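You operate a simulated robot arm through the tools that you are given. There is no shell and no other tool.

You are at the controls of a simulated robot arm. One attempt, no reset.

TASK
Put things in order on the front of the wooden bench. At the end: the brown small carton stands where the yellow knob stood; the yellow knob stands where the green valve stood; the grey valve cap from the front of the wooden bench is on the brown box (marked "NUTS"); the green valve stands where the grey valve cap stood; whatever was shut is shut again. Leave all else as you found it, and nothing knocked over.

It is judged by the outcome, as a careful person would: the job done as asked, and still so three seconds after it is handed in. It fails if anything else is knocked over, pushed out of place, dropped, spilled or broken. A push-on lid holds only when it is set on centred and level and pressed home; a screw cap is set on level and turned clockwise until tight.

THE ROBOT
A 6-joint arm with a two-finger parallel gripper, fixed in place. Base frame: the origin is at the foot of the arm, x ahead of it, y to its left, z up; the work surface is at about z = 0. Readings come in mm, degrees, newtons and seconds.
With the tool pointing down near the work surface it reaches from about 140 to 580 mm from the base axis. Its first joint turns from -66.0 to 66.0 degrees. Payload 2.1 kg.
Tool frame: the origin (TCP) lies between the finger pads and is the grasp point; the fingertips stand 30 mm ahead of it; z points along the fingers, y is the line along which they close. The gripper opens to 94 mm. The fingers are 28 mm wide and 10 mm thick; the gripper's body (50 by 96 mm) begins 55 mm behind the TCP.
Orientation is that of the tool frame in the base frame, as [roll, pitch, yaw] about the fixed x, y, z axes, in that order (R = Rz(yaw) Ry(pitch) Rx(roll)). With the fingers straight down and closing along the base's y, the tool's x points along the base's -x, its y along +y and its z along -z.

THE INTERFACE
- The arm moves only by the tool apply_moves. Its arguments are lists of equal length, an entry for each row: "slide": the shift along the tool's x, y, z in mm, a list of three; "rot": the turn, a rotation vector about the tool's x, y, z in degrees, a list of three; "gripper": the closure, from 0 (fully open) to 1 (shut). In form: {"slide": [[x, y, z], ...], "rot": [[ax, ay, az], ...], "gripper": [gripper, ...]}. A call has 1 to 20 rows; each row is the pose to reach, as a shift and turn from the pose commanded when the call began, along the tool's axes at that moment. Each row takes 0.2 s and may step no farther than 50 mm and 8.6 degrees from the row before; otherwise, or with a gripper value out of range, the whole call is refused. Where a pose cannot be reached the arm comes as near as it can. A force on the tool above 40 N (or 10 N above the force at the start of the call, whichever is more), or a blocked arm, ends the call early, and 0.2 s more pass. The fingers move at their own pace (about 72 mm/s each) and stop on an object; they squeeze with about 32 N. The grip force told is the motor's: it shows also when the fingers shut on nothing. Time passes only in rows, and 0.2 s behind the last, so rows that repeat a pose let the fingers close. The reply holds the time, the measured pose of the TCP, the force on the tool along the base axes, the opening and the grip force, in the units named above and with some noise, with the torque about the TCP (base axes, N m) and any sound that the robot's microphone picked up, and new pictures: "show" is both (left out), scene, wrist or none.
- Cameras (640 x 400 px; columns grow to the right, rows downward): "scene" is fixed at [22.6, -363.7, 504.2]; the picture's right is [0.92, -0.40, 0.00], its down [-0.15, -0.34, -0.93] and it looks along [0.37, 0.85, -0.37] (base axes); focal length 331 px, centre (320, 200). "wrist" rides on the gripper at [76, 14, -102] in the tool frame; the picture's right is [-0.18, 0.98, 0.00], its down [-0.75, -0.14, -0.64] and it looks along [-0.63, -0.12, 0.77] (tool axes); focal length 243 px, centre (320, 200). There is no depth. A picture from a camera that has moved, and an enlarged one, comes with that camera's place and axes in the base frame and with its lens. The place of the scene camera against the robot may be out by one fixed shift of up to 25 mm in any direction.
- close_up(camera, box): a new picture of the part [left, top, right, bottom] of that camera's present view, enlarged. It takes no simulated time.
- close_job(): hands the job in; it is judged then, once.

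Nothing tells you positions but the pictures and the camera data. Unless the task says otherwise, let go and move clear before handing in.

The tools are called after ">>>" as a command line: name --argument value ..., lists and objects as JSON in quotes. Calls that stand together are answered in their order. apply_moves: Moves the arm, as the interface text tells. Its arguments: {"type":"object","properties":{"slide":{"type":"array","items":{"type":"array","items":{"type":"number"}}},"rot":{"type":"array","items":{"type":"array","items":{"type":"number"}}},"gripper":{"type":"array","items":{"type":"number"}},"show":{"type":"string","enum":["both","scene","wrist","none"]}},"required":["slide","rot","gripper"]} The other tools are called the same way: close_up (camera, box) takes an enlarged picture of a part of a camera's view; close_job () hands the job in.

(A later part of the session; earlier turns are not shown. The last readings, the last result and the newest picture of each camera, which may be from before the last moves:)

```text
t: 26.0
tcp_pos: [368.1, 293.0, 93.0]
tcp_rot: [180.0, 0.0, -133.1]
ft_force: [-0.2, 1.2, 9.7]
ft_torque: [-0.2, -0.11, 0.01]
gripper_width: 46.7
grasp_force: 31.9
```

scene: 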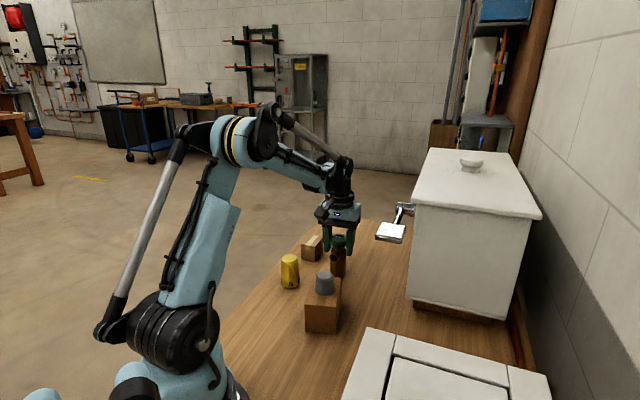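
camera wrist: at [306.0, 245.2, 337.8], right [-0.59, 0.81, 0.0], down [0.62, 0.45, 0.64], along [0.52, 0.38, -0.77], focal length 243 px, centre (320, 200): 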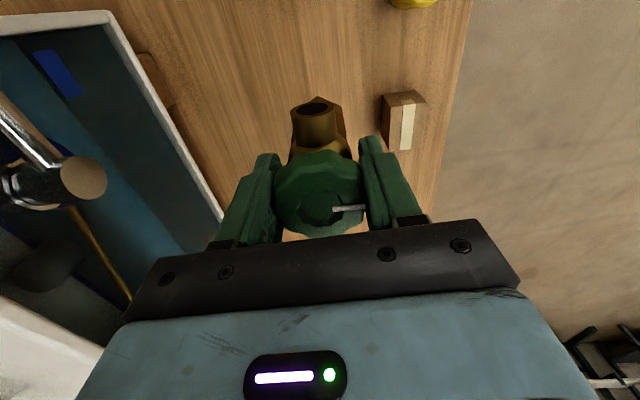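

The valve is standing on the bench (contact about 10 N). I'll ease off slightly, open and rise.

>>> apply_moves --slide '[[0, 0, -0.3], [0, 0, -0.3], [0, 0, -0.3], [0, 0, -0.3], [0, 0, -0.3], [0, 0, -10], [0, 0, -35], [0, 0, -70], [0, 0, -105], [0, 0, -140], [0, 0, -140]]' --rot '[[0, 0, 0], [0, 0, 0], [0, 0, 0], [0, 0, 0], [0, 0, 0], [0, 0, 0], [0, 0, 0], [0, 0, 0], [0, 0, 0], [0, 0, 0], [0, 0, 0]]' --gripper '[1, 0.45, 0.3, 0.15, 0, 0, 0, 0, 0, 0, 0]' --show "both"

>>> close_up --camera "scene" --box '[270, 180, 410, 310]'

>>> close_up --camera "wrist" --box '[280, 20, 440, 150]'

```text
t: 28.4
tcp_pos: [367.0, 293.1, 232.3]
tcp_rot: [179.9, 0.0, -133.0]
ft_force: [0.6, -0.1, 0.4]
ft_torque: [0.04, -0.01, 0.03]
gripper_width: 94.1
grasp_force: 0.0
camera wrist: at [305.1, 246.2, 335.8], right [-0.59, 0.81, 0.0], down [0.62, 0.45, 0.64], along [0.52, 0.38, -0.77], focal length 243 px, centre (320, 200)
```

scene: 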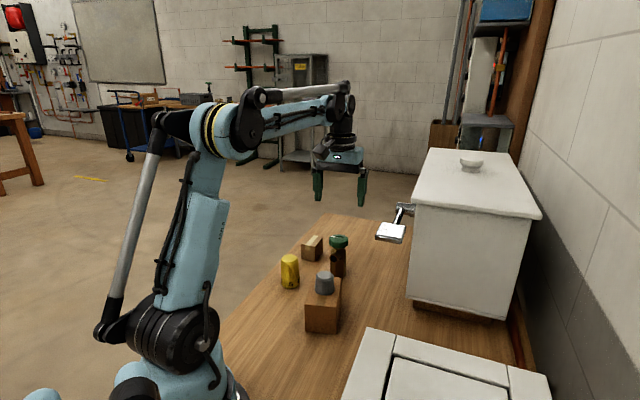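
wrist: 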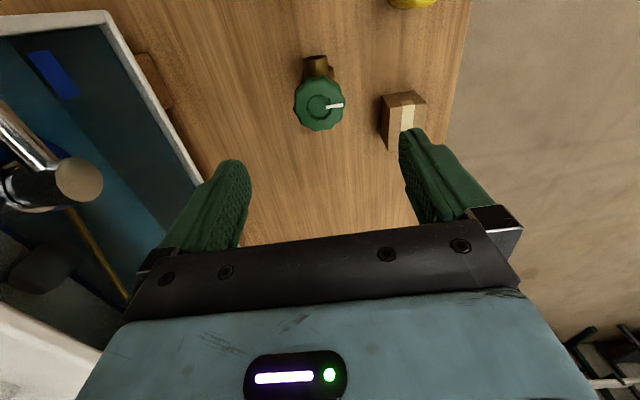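

```text
3.08 times, centred on (340, 245) of scene
camera zoom: at [22.6, -363.7, 504.2], right [0.92, -0.4, 0.0], down [-0.15, -0.34, -0.93], along [0.37, 0.85, -0.37], focal length 1017 px, centre (258, 62)
```

zoom: 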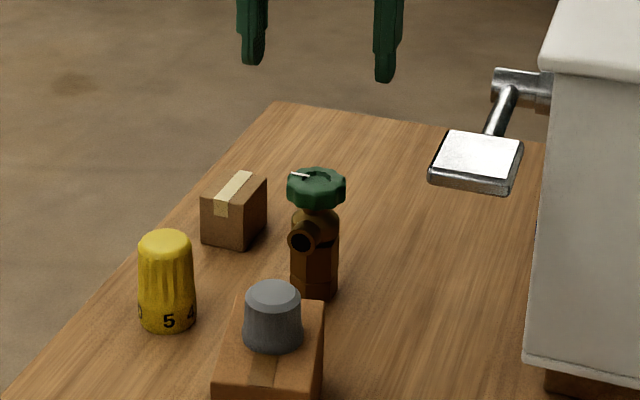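

```text
3.08 times, centred on (360, 85) of wrist
camera zoom: at [305.1, 246.2, 335.8], right [-0.59, 0.81, 0.0], down [0.62, 0.45, 0.64], along [0.52, 0.38, -0.77], focal length 746 px, centre (197, 554)
```

zoom: 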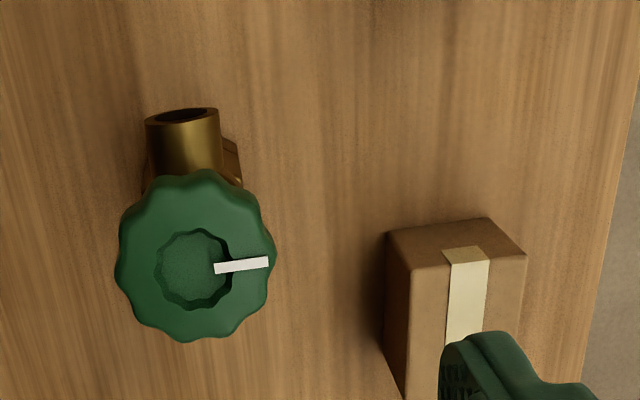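

The valve stands upright in the cap's old spot and nothing else moved. Now I'll hover over the yellow knob at about (238,305) with a somewhat narrower opening.

>>> apply_moves --slide '[[12, 16, 0], [28, 36, 0], [46, 60, 5], [62, 80, 15], [75, 97, 30], [80, 103.8, 40], [80, 103.8, 40]]' --rot '[[0, 0, 0], [0, 0, 0], [0, 0, 0], [0, 0, 0], [0, 0, 0], [0, 0, 0], [0, 0, 0]]' --gripper '[0, 0, 0, 0.1, 0.15, 0.18, 0.18]' --show "both"

>>> close_up --camera "wrist" --box '[240, 20, 400, 180]'

```text
t: 30.0
tcp_pos: [237.7, 304.2, 193.2]
tcp_rot: [180.0, 0.0, -133.0]
ft_force: [-0.2, -0.1, 0.1]
ft_torque: [0.01, 0.01, -0.02]
gripper_width: 77.1
grasp_force: 0.1
camera wrist: at [175.4, 257.3, 296.5], right [-0.59, 0.81, 0.0], down [0.62, 0.45, 0.64], along [0.52, 0.38, -0.77], focal length 243 px, centre (320, 200)
```

scene: 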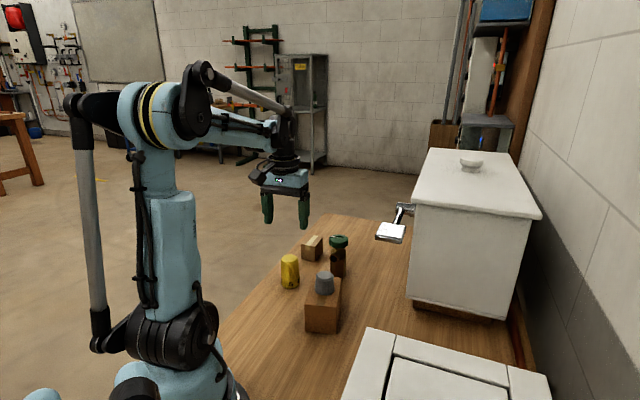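
wrist: 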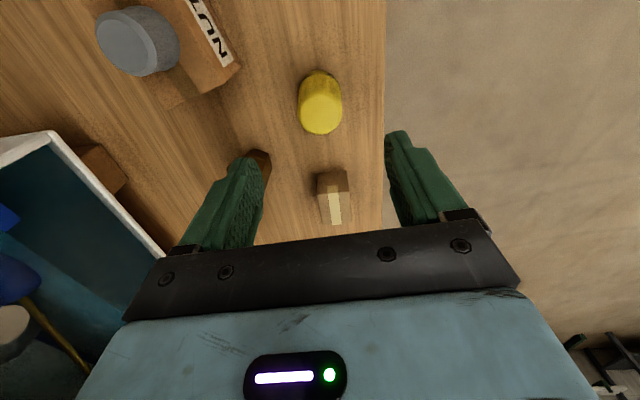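

```text
2.50 times, centred on (320, 100) of wrist
camera zoom: at [175.4, 257.3, 296.5], right [-0.59, 0.81, 0.0], down [0.62, 0.45, 0.64], along [0.52, 0.38, -0.77], focal length 606 px, centre (320, 450)
```

zoom: 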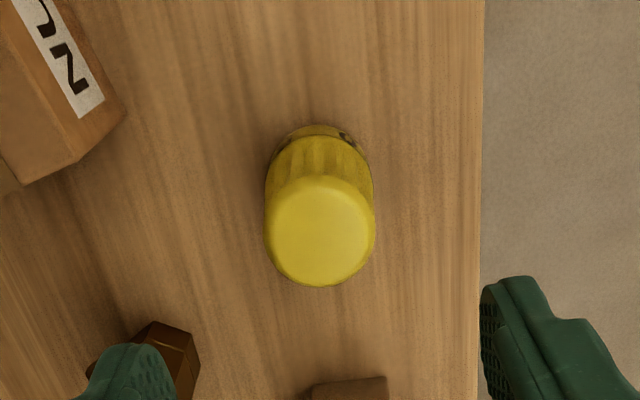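

The knob is about 75 mm tall and centred near (240.5,306). I'll lower the fingers around it.

>>> apply_moves --slide '[[-1, -0.4, 25], [-2.6, -1, 60], [-2.6, -1, 95], [-2.6, -1, 122], [-2.6, -1, 140], [-2.6, -1, 150], [-2.6, -1, 150]]' --rot '[[0, 0, 0], [0, 0, 0], [0, 0, 0], [0, 0, 0], [0, 0, 0], [0, 0, 0], [0, 0, 0]]' --gripper '[0.18, 0.18, 0.18, 0.18, 0.18, 0.18, 0.18]' --show "both"

>>> close_up --camera "wrist" --box '[220, 70, 420, 250]'

>>> close_up --camera "scene" --box '[230, 200, 370, 320]'

```text
t: 31.6
tcp_pos: [241.0, 305.3, 42.5]
tcp_rot: [180.0, -0.1, -132.9]
ft_force: [0.1, 0.1, -0.3]
ft_torque: [0.02, 0.02, -0.03]
gripper_width: 77.1
grasp_force: 0.1
camera wrist: at [178.6, 258.5, 145.4], right [-0.59, 0.81, 0.0], down [0.62, 0.45, 0.64], along [0.52, 0.38, -0.77], focal length 243 px, centre (320, 200)
```

scene: 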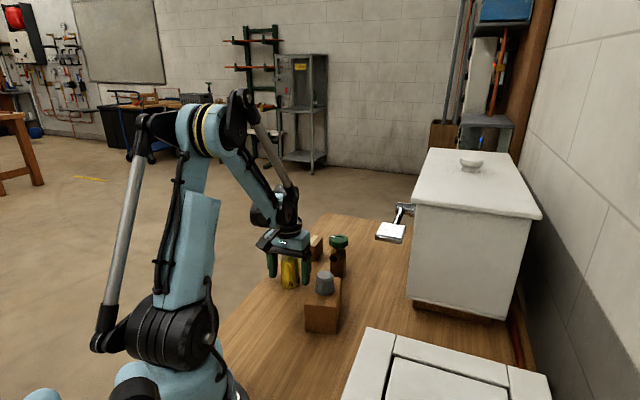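
wrist: 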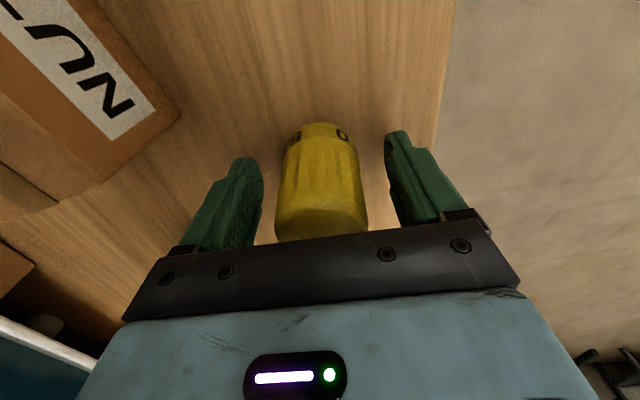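

```text
2.22 times, centred on (320, 160) of wrist
camera zoom: at [178.6, 258.5, 145.4], right [-0.59, 0.81, 0.0], down [0.62, 0.45, 0.64], along [0.52, 0.38, -0.77], focal length 539 px, centre (320, 289)
```

zoom: 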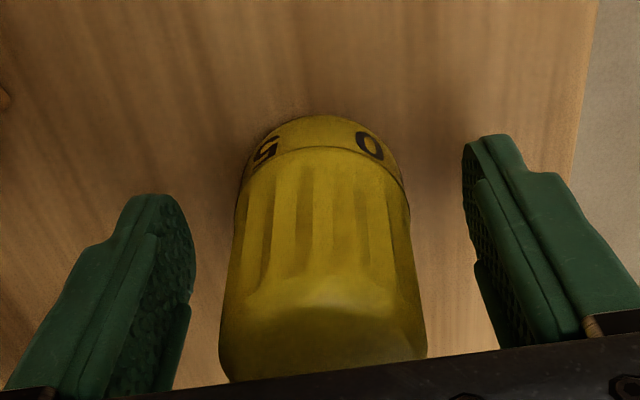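

```text
3.33 times, centred on (300, 260) of scene
camera zoom: at [22.6, -363.7, 504.2], right [0.92, -0.4, 0.0], down [-0.15, -0.34, -0.93], along [0.37, 0.85, -0.37], focal length 1102 px, centre (387, 0)
```

zoom: 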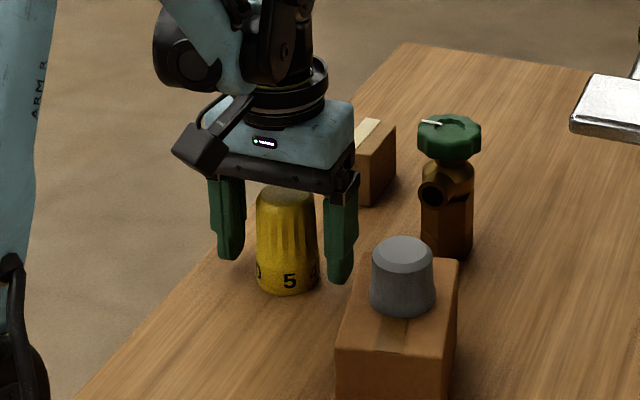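

Refined from close range, the knob's base centre is about (242.4,307.4). I'll shift 2 mm to centre on it and close.

>>> apply_moves --slide '[[-2, -0.6, 0], [-2, -0.6, 0], [-2, -0.6, 0], [-2, -0.6, 0], [-2, -0.6, 0], [-2, -0.6, 0]]' --rot '[[0, 0, 0], [0, 0, 0], [0, 0, 0], [0, 0, 0], [0, 0, 0], [0, 0, 0]]' --gripper '[0.18, 0.3, 0.5, 0.8, 1, 1]' --show "both"

>>> close_up --camera "wrist" --box '[220, 70, 420, 250]'

```text
t: 33.0
tcp_pos: [244.0, 307.2, 41.5]
tcp_rot: [180.0, 0.0, -132.9]
ft_force: [-0.5, -0.2, -0.2]
ft_torque: [0.01, 0.0, -0.02]
gripper_width: 44.3
grasp_force: 32.3
camera wrist: at [180.2, 259.5, 146.0], right [-0.59, 0.81, 0.0], down [0.62, 0.45, 0.64], along [0.52, 0.38, -0.77], focal length 243 px, centre (320, 200)
```

scene: 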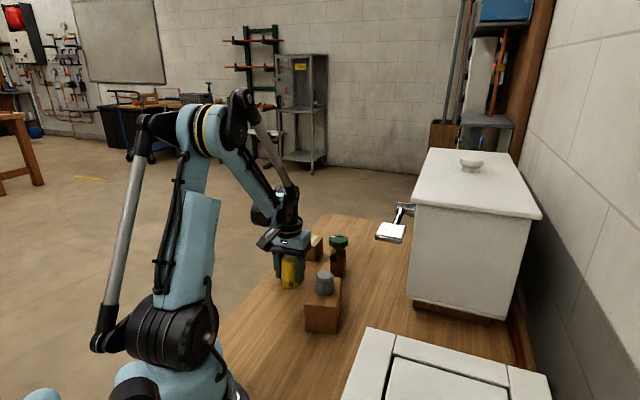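
wrist: 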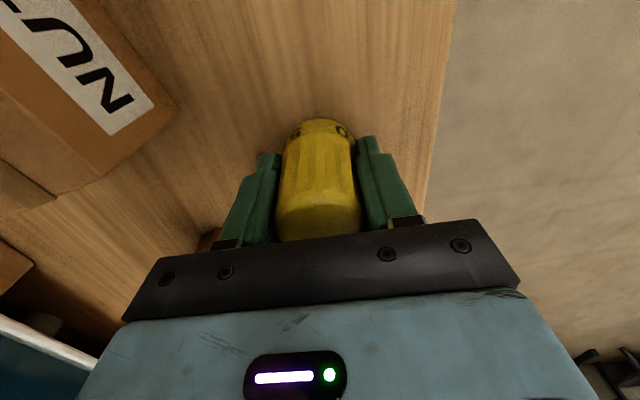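

```text
2.22 times, centred on (320, 160) of wrist
camera zoom: at [180.2, 259.5, 146.0], right [-0.59, 0.81, 0.0], down [0.62, 0.45, 0.64], along [0.52, 0.38, -0.77], focal length 539 px, centre (320, 289)
```

zoom: 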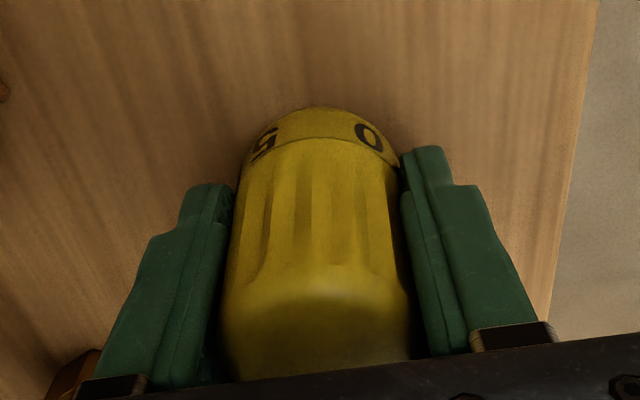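

The knob is held at 44 mm. I'll lift it and carry it to where the valve stood (134,199).

>>> apply_moves --slide '[[0, 0, -5], [0, 0, -28], [0, 0, -60], [0, 0, -92], [0, 0, -115], [0, 0, -125], [12, 0.4, -125], [36, 1.2, -125], [66, 2.1, -125], [98, 3.2, -125], [126, 4.1, -125], [146, 4.7, -125], [154, 5, -125], [154, 5, -125]]' --rot '[[0, 0, 0], [0, 0, 0], [0, 0, 0], [0, 0, 0], [0, 0, 0], [0, 0, 0], [0, 0, 0], [0, 0, 0], [0, 0, 0], [0, 0, 0], [0, 0, 0], [0, 0, 0], [0, 0, 0], [0, 0, 0]]' --gripper '[1, 1, 1, 1, 1, 1, 1, 1, 1, 1, 1, 1, 1, 1]' --show "both"

>>> close_up --camera "scene" --box '[190, 170, 370, 340]'

```text
t: 36.0
tcp_pos: [134.9, 197.4, 168.4]
tcp_rot: [180.0, 0.0, -133.0]
ft_force: [-0.5, -0.2, -1.2]
ft_torque: [0.0, -0.01, -0.05]
gripper_width: 44.4
grasp_force: 32.5
camera wrist: at [70.8, 150.8, 271.7], right [-0.59, 0.81, 0.0], down [0.62, 0.45, 0.64], along [0.52, 0.38, -0.77], focal length 243 px, centre (320, 200)
```

scene: 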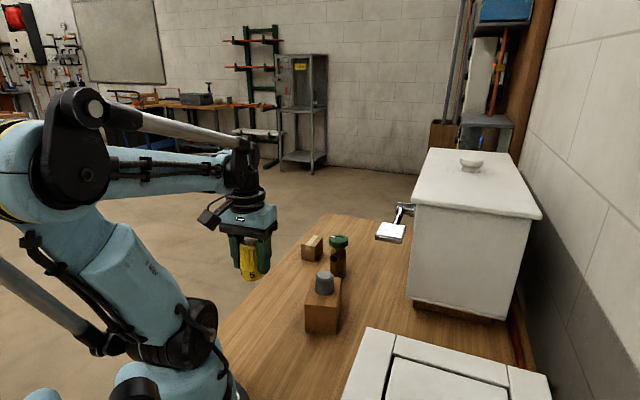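
wrist: 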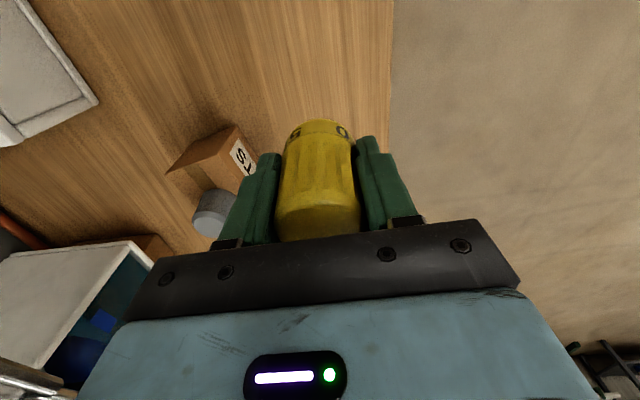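

```text
2.35 times, centred on (280, 255) of scene
camera zoom: at [22.6, -363.7, 504.2], right [0.92, -0.4, 0.0], down [-0.15, -0.34, -0.93], along [0.37, 0.85, -0.37], focal length 778 px, centre (414, 71)
```

zoom: 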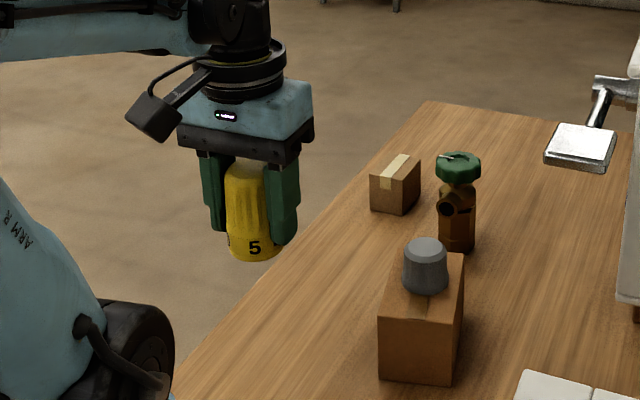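

The knob is over the valve's old spot. I'll lower it to just above the bench.

>>> apply_moves --slide '[[0, 0, 18], [0, 0, 45], [0, 0, 75], [0, 0, 100], [0, 0, 115], [0, 0, 121], [0, 0, 123], [0, 0, 123]]' --rot '[[0, 0, 0], [0, 0, 0], [0, 0, 0], [0, 0, 0], [0, 0, 0], [0, 0, 0], [0, 0, 0], [0, 0, 0]]' --gripper '[1, 1, 1, 1, 1, 1, 1, 1]' --show "scene"

>>> close_up --camera "scene" --box '[190, 220, 330, 340]'

```text
t: 37.8
tcp_pos: [134.2, 197.7, 45.1]
tcp_rot: [-179.9, 0.0, -133.0]
ft_force: [-1.1, -0.1, -1.1]
ft_torque: [0.02, 0.03, -0.01]
gripper_width: 44.3
grasp_force: 31.8
```

scene: 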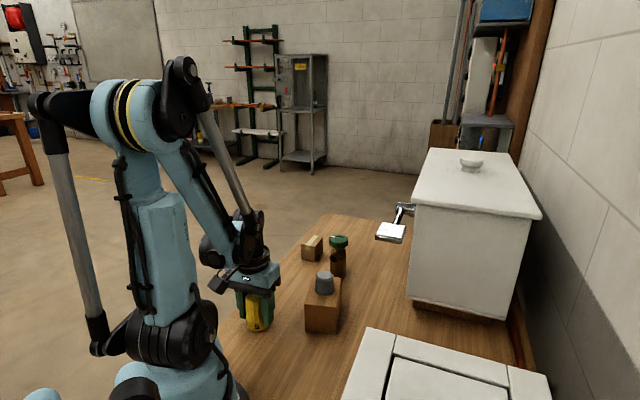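

```text
3.33 times, centred on (260, 280) of scene
camera zoom: at [22.6, -363.7, 504.2], right [0.92, -0.4, 0.0], down [-0.15, -0.34, -0.93], along [0.37, 0.85, -0.37], focal length 1102 px, centre (520, -67)
```

zoom: 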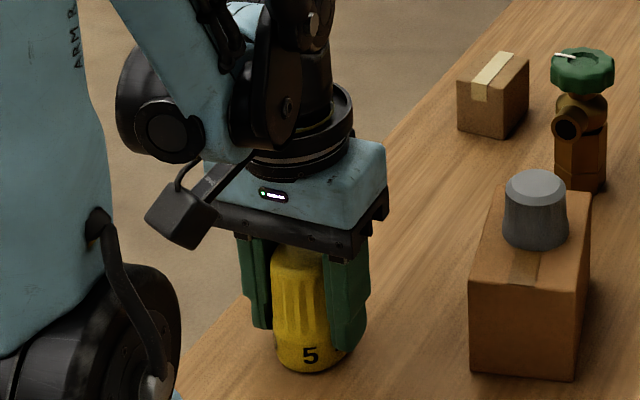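

The knob's base lines up with where the valve's base was in the same view. I'll creep down to contact.

>>> apply_moves --slide '[[0, 0, 0.8], [0, 0, 0.8]]' --rot '[[0, 0, 0], [0, 0, 0]]' --gripper '[1, 1]' --show "none"

```text
t: 38.4
tcp_pos: [134.1, 196.9, 43.2]
tcp_rot: [180.0, 0.1, -133.1]
ft_force: [-0.2, 0.5, -1.5]
ft_torque: [0.03, -0.02, -0.02]
gripper_width: 44.3
grasp_force: 31.7
```

>>> apply_moves --slide '[[0, 0, 0.5], [0, 0, 0.5]]' --rot '[[0, 0, 0], [0, 0, 0]]' --gripper '[1, 1]' --show "none"

```text
t: 39.0
tcp_pos: [134.4, 197.3, 42.6]
tcp_rot: [-179.9, 0.1, -133.0]
ft_force: [-0.2, -0.2, -0.8]
ft_torque: [-0.02, 0.02, 0.0]
gripper_width: 44.5
grasp_force: 31.6
```

>>> apply_moves --slide '[[0, 0, 0.5], [0, 0, 0.5]]' --rot '[[0, 0, 0], [0, 0, 0]]' --gripper '[1, 1]' --show "none"

```text
t: 39.6
tcp_pos: [134.6, 196.7, 43.2]
tcp_rot: [180.0, 0.0, -133.0]
ft_force: [0.3, -1.1, -1.2]
ft_torque: [0.0, -0.01, 0.03]
gripper_width: 43.9
grasp_force: 32.2
```

>>> apply_moves --slide '[[0, 0, 0.5], [0, 0, 0.5]]' --rot '[[0, 0, 0], [0, 0, 0]]' --gripper '[1, 1]' --show "none"

```text
t: 40.2
tcp_pos: [134.6, 196.9, 43.4]
tcp_rot: [-180.0, 0.0, -133.0]
ft_force: [-0.4, -0.1, -1.7]
ft_torque: [-0.05, -0.01, -0.01]
gripper_width: 44.3
grasp_force: 32.0
```

>>> apply_moves --slide '[[0, 0, 0.5], [0, 0, 0.5]]' --rot '[[0, 0, 0], [0, 0, 0]]' --gripper '[1, 1]' --show "none"

```text
t: 40.8
tcp_pos: [134.5, 198.0, 42.3]
tcp_rot: [-180.0, -0.1, -133.0]
ft_force: [-1.8, -2.4, 22.4]
ft_torque: [-0.04, -0.05, 0.12]
gripper_width: 44.5
grasp_force: 32.4
```

Contact at about 22 N. I'll back off slightly and check the force before opening.

>>> apply_moves --slide '[[0, 0, -0.4], [0, 0, -0.4]]' --rot '[[0, 0, 0], [0, 0, 0]]' --gripper '[1, 1]' --show "none"

```text
t: 41.4
tcp_pos: [134.3, 197.2, 41.8]
tcp_rot: [-180.0, 0.1, -133.1]
ft_force: [-0.9, -0.9, -1.0]
ft_torque: [0.03, 0.04, 0.01]
gripper_width: 44.3
grasp_force: 32.0
```

The knob is resting or within a hair of it. I'll open and rise clear.

>>> apply_moves --slide '[[0, 0, 0.1], [0, 0, 0.1], [0, 0, 0.1], [0, 0, 0.1], [0, 0, -10], [0, 0, -40], [0, 0, -80], [0, 0, -120], [0, 0, -150], [0, 0, -150]]' --rot '[[0, 0, 0], [0, 0, 0], [0, 0, 0], [0, 0, 0], [0, 0, 0], [0, 0, 0], [0, 0, 0], [0, 0, 0], [0, 0, 0], [0, 0, 0]]' --gripper '[0.45, 0.3, 0.18, 0.18, 0.18, 0.18, 0.18, 0.18, 0.1, 0]' --show "both"

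>>> close_up --camera "scene" --box '[210, 220, 310, 340]'

>>> close_up --camera "wrist" --box '[240, 20, 400, 180]'

```text
t: 43.6
tcp_pos: [133.5, 197.6, 192.8]
tcp_rot: [-180.0, 0.0, -132.9]
ft_force: [0.1, 0.0, -0.6]
ft_torque: [0.0, 0.0, 0.03]
gripper_width: 94.2
grasp_force: 0.1
camera wrist: at [70.7, 150.5, 296.0], right [-0.59, 0.81, 0.0], down [0.62, 0.45, 0.64], along [0.52, 0.38, -0.77], focal length 243 px, centre (320, 200)
```

scene: 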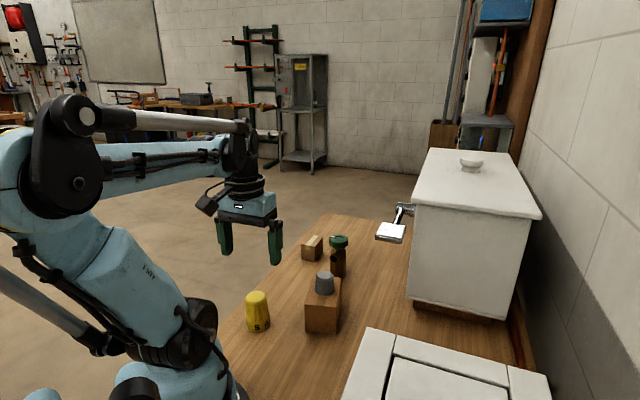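
wrist: 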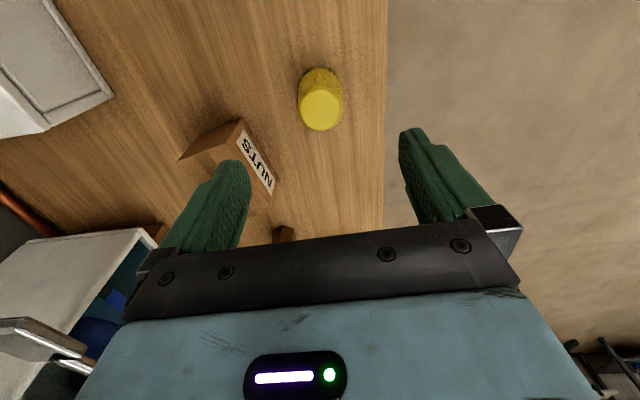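

```text
3.33 times, centred on (260, 280) of scene
camera zoom: at [22.6, -363.7, 504.2], right [0.92, -0.4, 0.0], down [-0.15, -0.34, -0.93], along [0.37, 0.85, -0.37], focal length 1102 px, centre (520, -67)
```

zoom: 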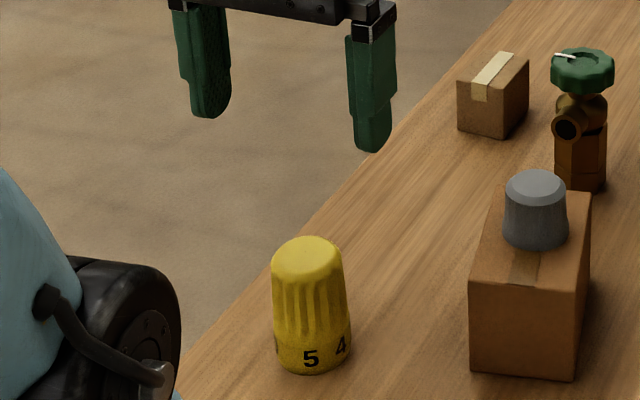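

```text
2.50 times, centred on (320, 100) of wrist
camera zoom: at [70.7, 150.5, 296.0], right [-0.59, 0.81, 0.0], down [0.62, 0.45, 0.64], along [0.52, 0.38, -0.77], focal length 606 px, centre (320, 450)
```

zoom: 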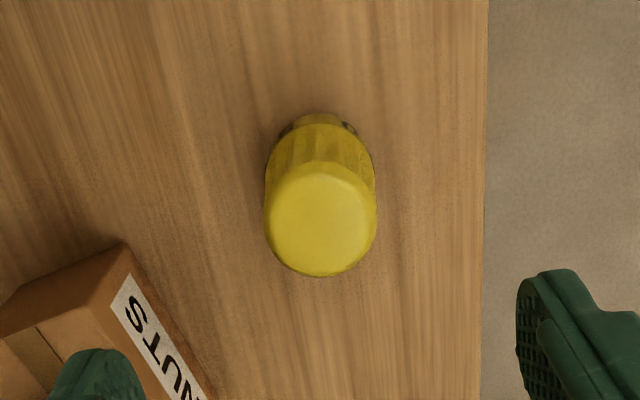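

The knob stands where the valve stood. Now I'll go out over the small carton at about (342,408), turning 2° to square up with its sides.

>>> apply_moves --slide '[[-12, -0.4, 0], [-38, -1.2, 0], [-76, -2.5, 0], [-116, -3.8, 0], [-156, -5, 0], [-196, -6.4, 0], [-236, -7.7, 0], [-268, -8.7, 0], [-288, -9.3, 0], [-295.8, -9.6, 0], [-295.8, -9.6, 0]]' --rot '[[0, 0, 0], [0, 0, 0.5], [0, 0, 1], [0, 0, 1.5], [0, 0, 2], [0, 0, 2], [0, 0, 2], [0, 0, 2], [0, 0, 2], [0, 0, 2], [0, 0, 2]]' --gripper '[0, 0, 0, 0, 0, 0, 0, 0, 0, 0, 0]' --show "both"

>>> close_up --camera "wrist" --box '[240, 20, 400, 180]'

```text
t: 46.0
tcp_pos: [343.0, 406.6, 192.6]
tcp_rot: [180.0, 0.0, -135.0]
ft_force: [0.2, -0.2, 0.3]
ft_torque: [0.0, -0.03, 0.01]
gripper_width: 93.7
grasp_force: 0.1
camera wrist: at [278.4, 362.2, 295.9], right [-0.56, 0.83, 0.0], down [0.63, 0.43, 0.64], along [0.53, 0.36, -0.77], focal length 243 px, centre (320, 200)
```

scene: 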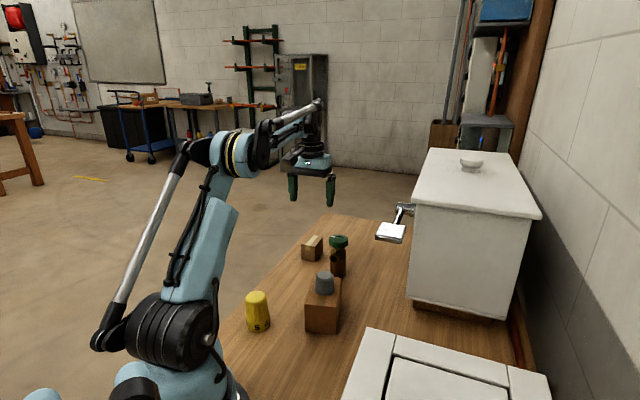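
wrist: 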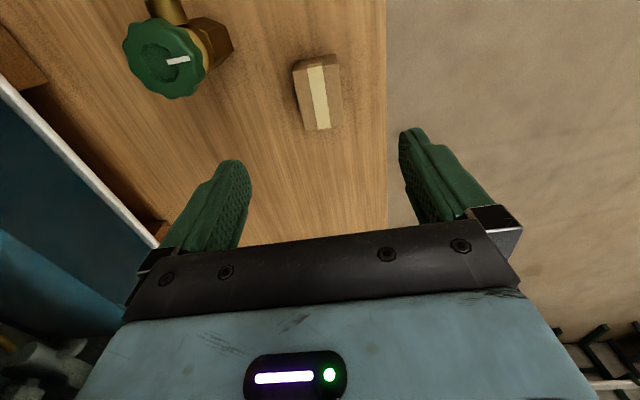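

```text
2.50 times, centred on (320, 100) of wrist
camera zoom: at [278.4, 362.2, 295.9], right [-0.56, 0.83, 0.0], down [0.63, 0.43, 0.64], along [0.53, 0.36, -0.77], focal length 606 px, centre (320, 450)
```

zoom: 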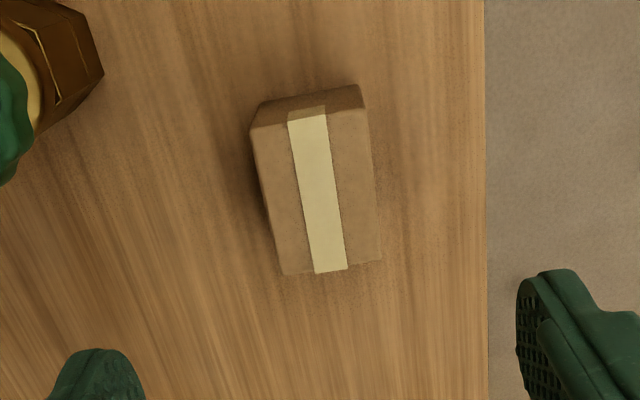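

The carton centre is (343.6,407.5), 43 mm wide across the fingers and 45 mm tall, with the valve well clear. I'll descend around it.

>>> apply_moves --slide '[[-0.6, -1.1, 25], [-0.6, -1.1, 60], [-0.6, -1.1, 95], [-0.6, -1.1, 125], [-0.6, -1.1, 145], [-0.6, -1.1, 155.5], [-0.6, -1.1, 155.5]]' --rot '[[0, 0, 0], [0, 0, 0], [0, 0, 0], [0, 0, 0], [0, 0, 0], [0, 0, 0], [0, 0, 0]]' --gripper '[0.1, 0.18, 0.18, 0.18, 0.18, 0.18, 0.18]' --show "both"

>>> close_up --camera "wrist" --box '[220, 70, 420, 250]'

>>> close_up --camera "scene" --box '[260, 170, 400, 310]'

```text
t: 47.6
tcp_pos: [345.0, 406.9, 36.3]
tcp_rot: [180.0, -0.1, -135.0]
ft_force: [0.2, -0.7, -0.1]
ft_torque: [0.01, -0.02, -0.02]
gripper_width: 76.8
grasp_force: 0.0
camera wrist: at [279.3, 361.9, 140.9], right [-0.56, 0.83, 0.0], down [0.63, 0.43, 0.64], along [0.53, 0.36, -0.77], focal length 243 px, centre (320, 200)
```

scene: 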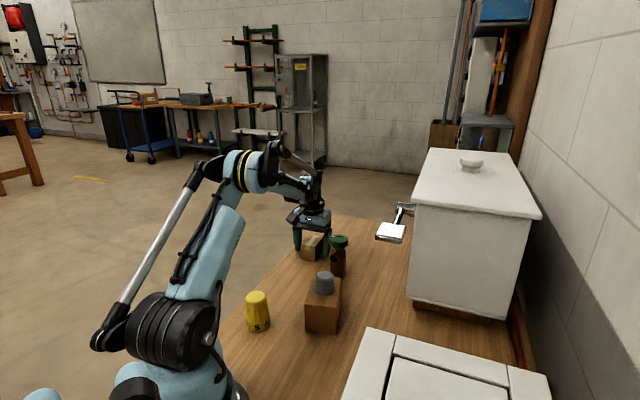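
wrist: 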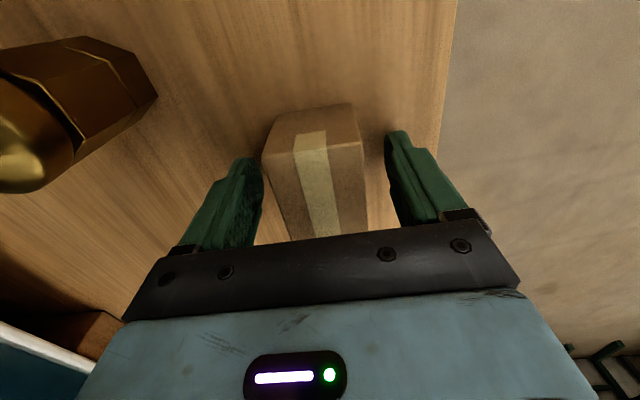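

```text
2.22 times, centred on (320, 160) of wrist
camera zoom: at [279.3, 361.9, 140.9], right [-0.56, 0.83, 0.0], down [0.63, 0.43, 0.64], along [0.53, 0.36, -0.77], focal length 539 px, centre (320, 289)
```

zoom: 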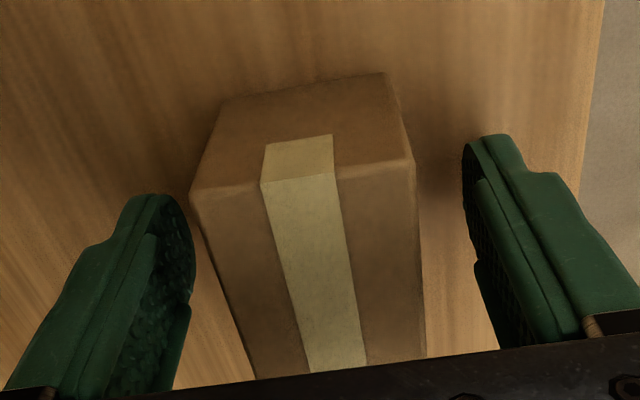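

```text
2.86 times, centred on (330, 240) of scene
camera zoom: at [22.6, -363.7, 504.2], right [0.92, -0.4, 0.0], down [-0.15, -0.34, -0.93], along [0.37, 0.85, -0.37], focal length 944 px, centre (291, 86)
```

zoom: 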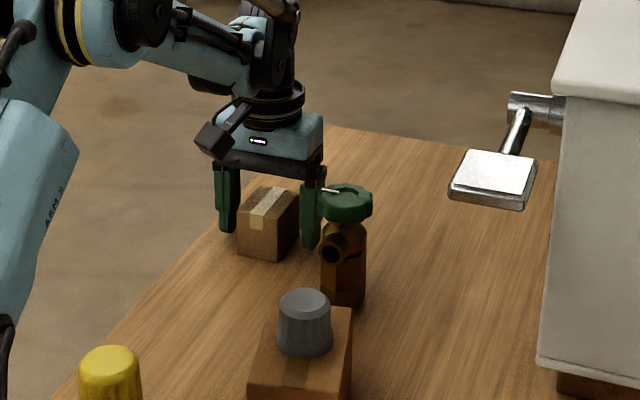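

The carton is centred between the fingers. I'll close on it.

>>> apply_moves --slide '[[0, 0, 0], [0, 0, 0], [0, 0, 0], [0, 0, 0], [0, 0, 0]]' --rot '[[0, 0, 0], [0, 0, 0], [0, 0, 0], [0, 0, 0], [0, 0, 0]]' --gripper '[0.3, 0.5, 0.8, 1, 1]' --show "wrist"

>>> close_up --camera "wrist" --box '[220, 70, 420, 250]'

```text
t: 48.8
tcp_pos: [343.2, 406.0, 37.3]
tcp_rot: [-179.9, 0.0, -134.9]
ft_force: [-0.9, 0.0, -0.2]
ft_torque: [-0.01, 0.0, -0.01]
gripper_width: 47.9
grasp_force: 31.7
camera wrist: at [279.3, 361.9, 141.1], right [-0.56, 0.83, 0.0], down [0.63, 0.43, 0.64], along [0.53, 0.36, -0.77], focal length 243 px, centre (320, 200)
```

wrist: 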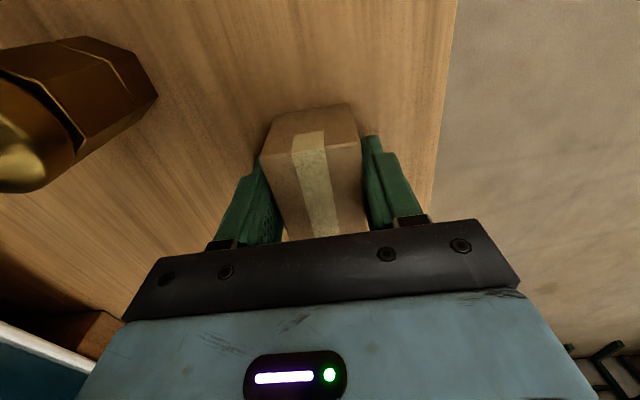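

```text
2.22 times, centred on (320, 160) of wrist
camera zoom: at [279.3, 361.9, 141.1], right [-0.56, 0.83, 0.0], down [0.63, 0.43, 0.64], along [0.53, 0.36, -0.77], focal length 539 px, centre (320, 289)
```

zoom: 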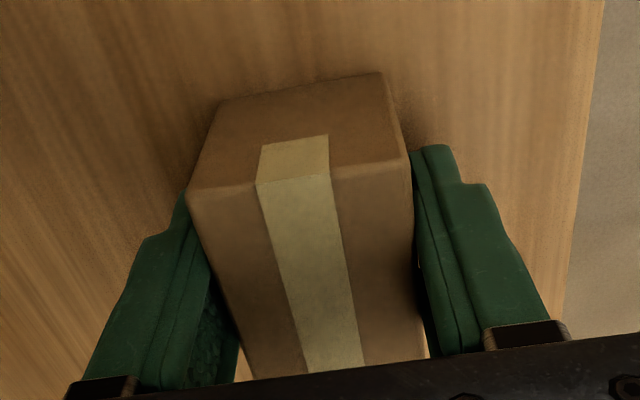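

The carton is gripped (48 mm) and square with the fingers. I'll lift it a little first to see that it comes up level.

>>> apply_moves --slide '[[0, 0, -4], [0, 0, -15], [0, 0, -30], [0, 0, -30]]' --rot '[[0, 0, 0], [0, 0, 0], [0, 0, 0], [0, 0, 0]]' --gripper '[1, 1, 1, 1]' --show "both"

>>> close_up --camera "scene" --box '[260, 170, 400, 310]'

>>> close_up --camera "wrist" --box '[220, 70, 420, 250]'

```text
t: 49.8
tcp_pos: [343.4, 406.8, 67.2]
tcp_rot: [-179.9, 0.1, -135.0]
ft_force: [-0.3, 0.2, -1.2]
ft_torque: [-0.03, 0.01, 0.04]
gripper_width: 47.9
grasp_force: 31.8
camera wrist: at [279.0, 362.0, 170.8], right [-0.56, 0.83, 0.0], down [0.63, 0.43, 0.64], along [0.53, 0.36, -0.77], focal length 243 px, centre (320, 200)
```

scene: 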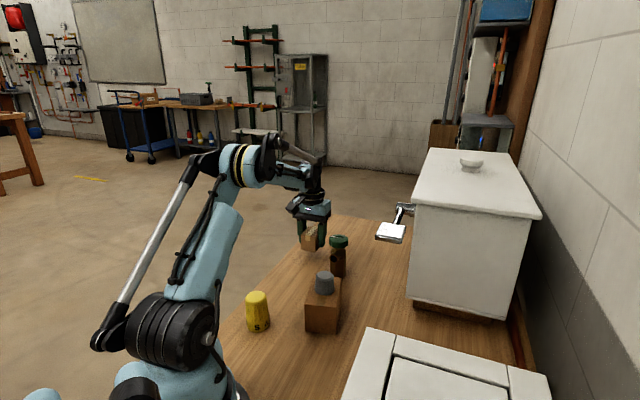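
wrist: 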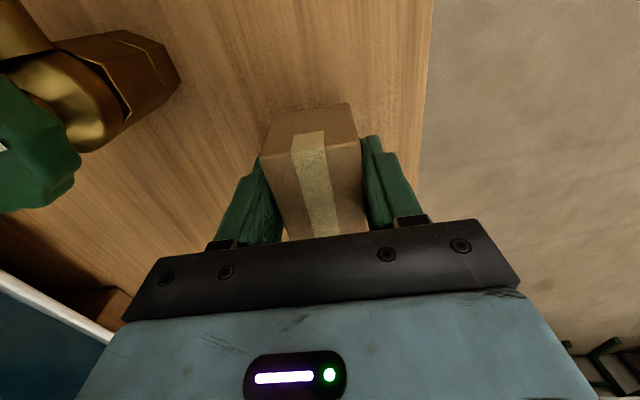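

```text
2.86 times, centred on (330, 240) of scene
camera zoom: at [22.6, -363.7, 504.2], right [0.92, -0.4, 0.0], down [-0.15, -0.34, -0.93], along [0.37, 0.85, -0.37], focal length 944 px, centre (291, 86)
```

zoom: 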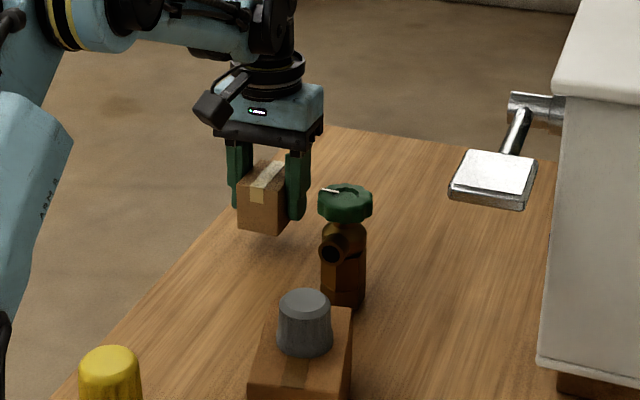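

```text
2.22 times, centred on (320, 160) of wrist
camera zoom: at [279.0, 362.0, 170.8], right [-0.56, 0.83, 0.0], down [0.63, 0.43, 0.64], along [0.53, 0.36, -0.77], focal length 539 px, centre (320, 289)
```

zoom: 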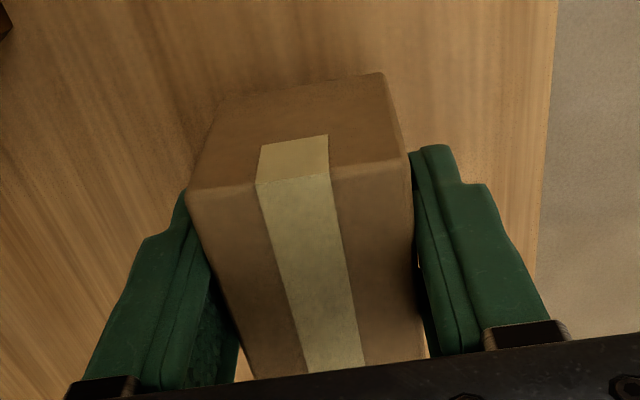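

It lifts level. I'll carry it to the knob's old spot (243,307.5).

>>> apply_moves --slide '[[0, 0, -20], [0, 0, -50], [0, 0, -75], [0, 0, -85], [10, 0, -85], [32, 0.1, -85], [62, 0.2, -85], [94, 0.3, -85], [120, 0.3, -85], [136, 0.4, -85], [141.8, 0.4, -85], [141.8, 0.4, -85]]' --rot '[[0, 0, 0], [0, 0, 0], [0, 0, 0], [0, 0, 0], [0, 0, 0], [0, 0, 0], [0, 0, 0], [0, 0, 0], [0, 0, 0], [0, 0, 0], [0, 0, 0], [0, 0, 0]]' --gripper '[1, 1, 1, 1, 1, 1, 1, 1, 1, 1, 1, 1]' --show "both"

>>> close_up --camera "scene" --box '[230, 200, 370, 320]'

```text
t: 52.4
tcp_pos: [244.1, 306.6, 151.8]
tcp_rot: [180.0, 0.0, -135.1]
ft_force: [0.0, -0.2, -1.4]
ft_torque: [0.03, -0.01, 0.01]
gripper_width: 47.6
grasp_force: 32.3
camera wrist: at [179.2, 262.2, 256.1], right [-0.56, 0.83, 0.0], down [0.63, 0.43, 0.64], along [0.53, 0.36, -0.77], focal length 243 px, centre (320, 200)
```

scene: 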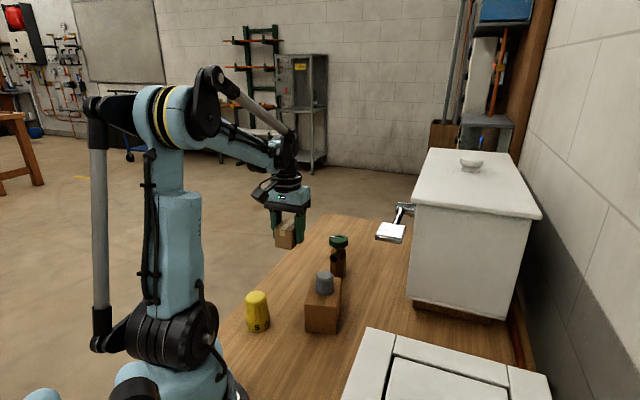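
wrist: 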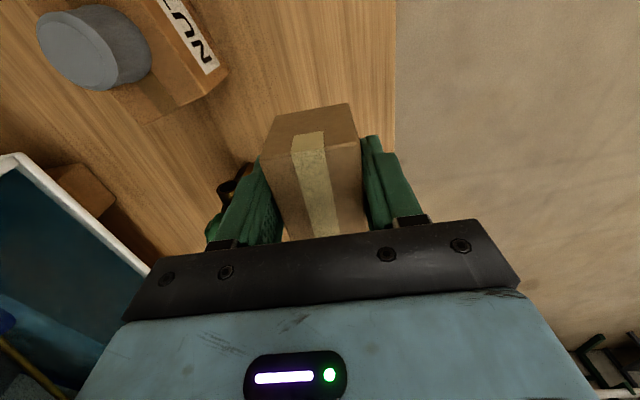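

```text
3.33 times, centred on (300, 260) of scene
camera zoom: at [22.6, -363.7, 504.2], right [0.92, -0.4, 0.0], down [-0.15, -0.34, -0.93], along [0.37, 0.85, -0.37], focal length 1102 px, centre (387, 0)
```

zoom: 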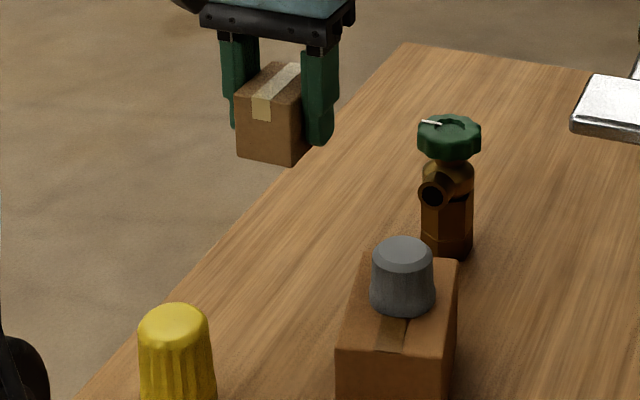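

I'll lower the carton to just above the bench.

>>> apply_moves --slide '[[0, 0, 18], [0, 0, 45], [0, 0, 75], [0, 0, 96], [0, 0, 108], [0, 0, 113], [0, 0, 113]]' --rot '[[0, 0, 0], [0, 0, 0], [0, 0, 0], [0, 0, 0], [0, 0, 0], [0, 0, 0], [0, 0, 0]]' --gripper '[1, 1, 1, 1, 1, 1, 1]' --show "scene"

>>> close_up --camera "scene" --box '[230, 220, 350, 340]'

```text
t: 54.0
tcp_pos: [243.0, 306.6, 38.1]
tcp_rot: [-180.0, 0.0, -135.0]
ft_force: [0.1, 0.2, -0.8]
ft_torque: [-0.01, -0.01, 0.0]
gripper_width: 47.8
grasp_force: 32.1
```

scene: 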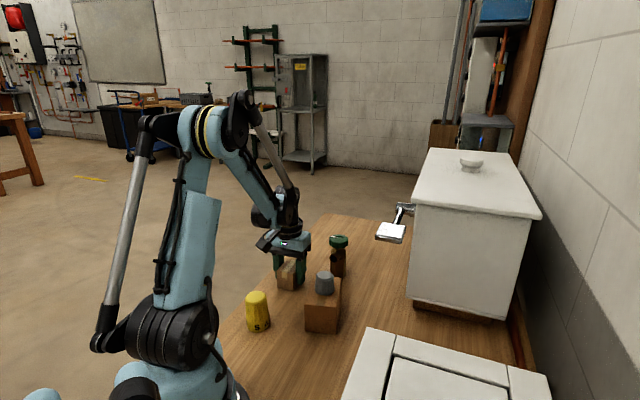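

```text
3.33 times, centred on (290, 280) of scene
camera zoom: at [22.6, -363.7, 504.2], right [0.92, -0.4, 0.0], down [-0.15, -0.34, -0.93], along [0.37, 0.85, -0.37], focal length 1102 px, centre (420, -67)
```

zoom: 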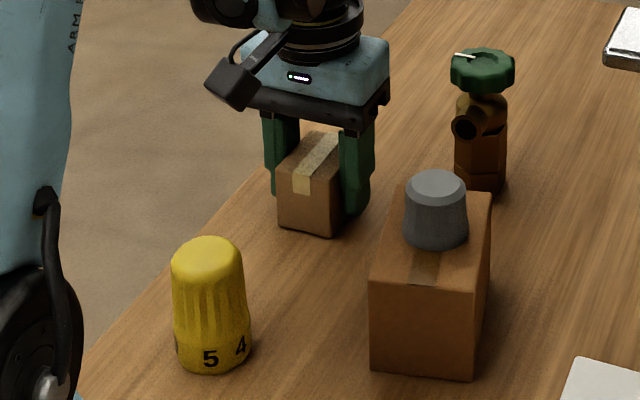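

The position matches the knob's old base in the same view. I'll creep down to contact.

>>> apply_moves --slide '[[0, 0, 1.0], [0, 0, 1.0]]' --rot '[[0, 0, 0], [0, 0, 0]]' --gripper '[1, 1]' --show "none"

```text
t: 54.6
tcp_pos: [244.2, 307.5, 37.2]
tcp_rot: [-180.0, 0.1, -135.0]
ft_force: [0.3, -0.5, -1.1]
ft_torque: [0.02, 0.02, 0.0]
gripper_width: 47.5
grasp_force: 31.8
```

>>> apply_moves --slide '[[0, 0, 0.6], [0, 0, 0.6]]' --rot '[[0, 0, 0], [0, 0, 0]]' --gripper '[1, 1]' --show "none"

```text
t: 55.2
tcp_pos: [243.6, 306.3, 37.2]
tcp_rot: [-180.0, 0.0, -135.0]
ft_force: [0.3, 0.1, -1.6]
ft_torque: [0.01, -0.02, 0.01]
gripper_width: 47.7
grasp_force: 32.3
```

>>> apply_moves --slide '[[0, 0, 0.5], [0, 0, 0.5]]' --rot '[[0, 0, 0], [0, 0, 0]]' --gripper '[1, 1]' --show "none"

```text
t: 55.8
tcp_pos: [242.4, 306.7, 37.3]
tcp_rot: [-180.0, 0.0, -135.0]
ft_force: [1.1, -2.7, 18.3]
ft_torque: [-0.03, -0.07, -0.01]
gripper_width: 47.9
grasp_force: 32.4
```

Contact. I'll ease off a touch, open and rise straight up.

>>> apply_moves --slide '[[0, 0, -0.3], [0, 0, -0.3], [0, 0, -0.3], [0, 0, -0.3], [0, 0, -0.3], [0, 0, -10], [0, 0, -40], [0, 0, -80], [0, 0, -120], [0, 0, -160], [0, 0, -160]]' --rot '[[0, 0, 0], [0, 0, 0], [0, 0, 0], [0, 0, 0], [0, 0, 0], [0, 0, 0], [0, 0, 0], [0, 0, 0], [0, 0, 0], [0, 0, 0], [0, 0, 0]]' --gripper '[1, 0.45, 0.3, 0.18, 0.18, 0.18, 0.18, 0.18, 0.1, 0, 0]' --show "both"

>>> close_up --camera "scene" --box '[230, 220, 350, 340]'

>>> close_up --camera "wrist" --box '[240, 20, 400, 180]'

```text
t: 58.2
tcp_pos: [244.8, 305.2, 199.6]
tcp_rot: [180.0, 0.0, -135.0]
ft_force: [-0.4, 0.1, 0.2]
ft_torque: [0.02, 0.0, 0.01]
gripper_width: 93.9
grasp_force: 0.0
camera wrist: at [179.1, 261.5, 302.5], right [-0.56, 0.83, 0.0], down [0.63, 0.43, 0.64], along [0.53, 0.36, -0.77], focal length 243 px, centre (320, 200)
```

scene: 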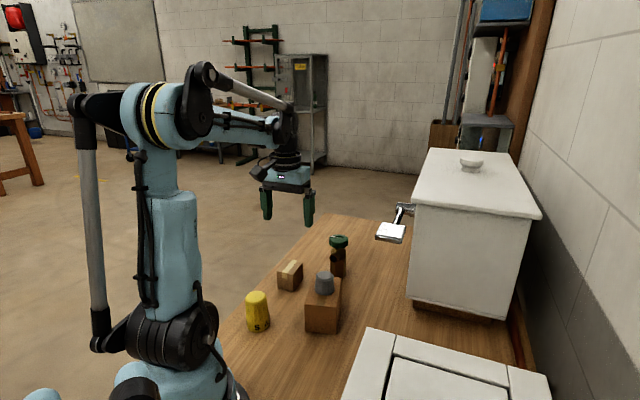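
wrist: 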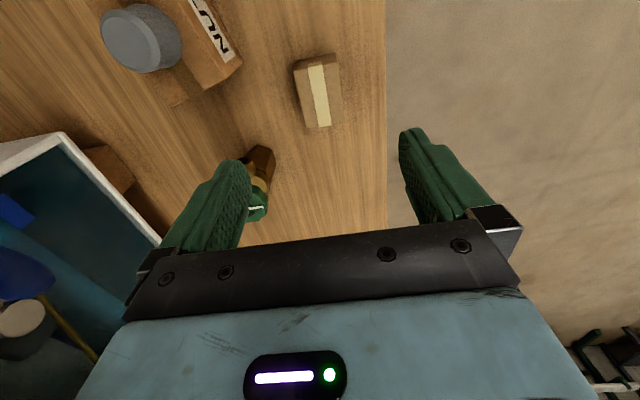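

```text
3.33 times, centred on (290, 280) of scene
camera zoom: at [22.6, -363.7, 504.2], right [0.92, -0.4, 0.0], down [-0.15, -0.34, -0.93], along [0.37, 0.85, -0.37], focal length 1102 px, centre (420, -67)
```

zoom: 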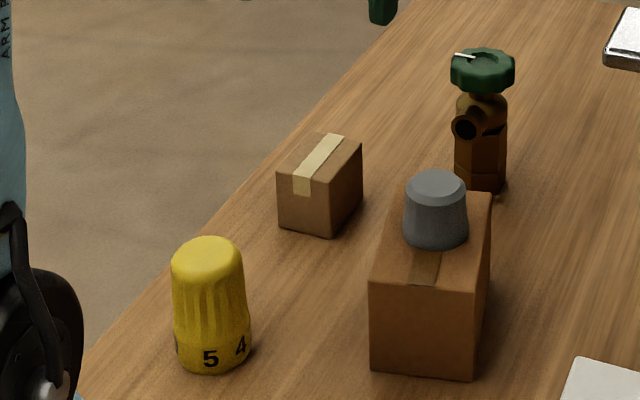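

```text
2.50 times, centred on (320, 100) of wrist
camera zoom: at [179.1, 261.5, 302.5], right [-0.56, 0.83, 0.0], down [0.63, 0.43, 0.64], along [0.53, 0.36, -0.77], focal length 606 px, centre (320, 450)
```

zoom: 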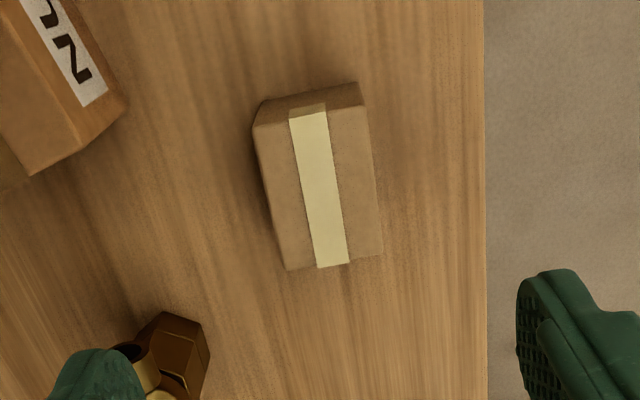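

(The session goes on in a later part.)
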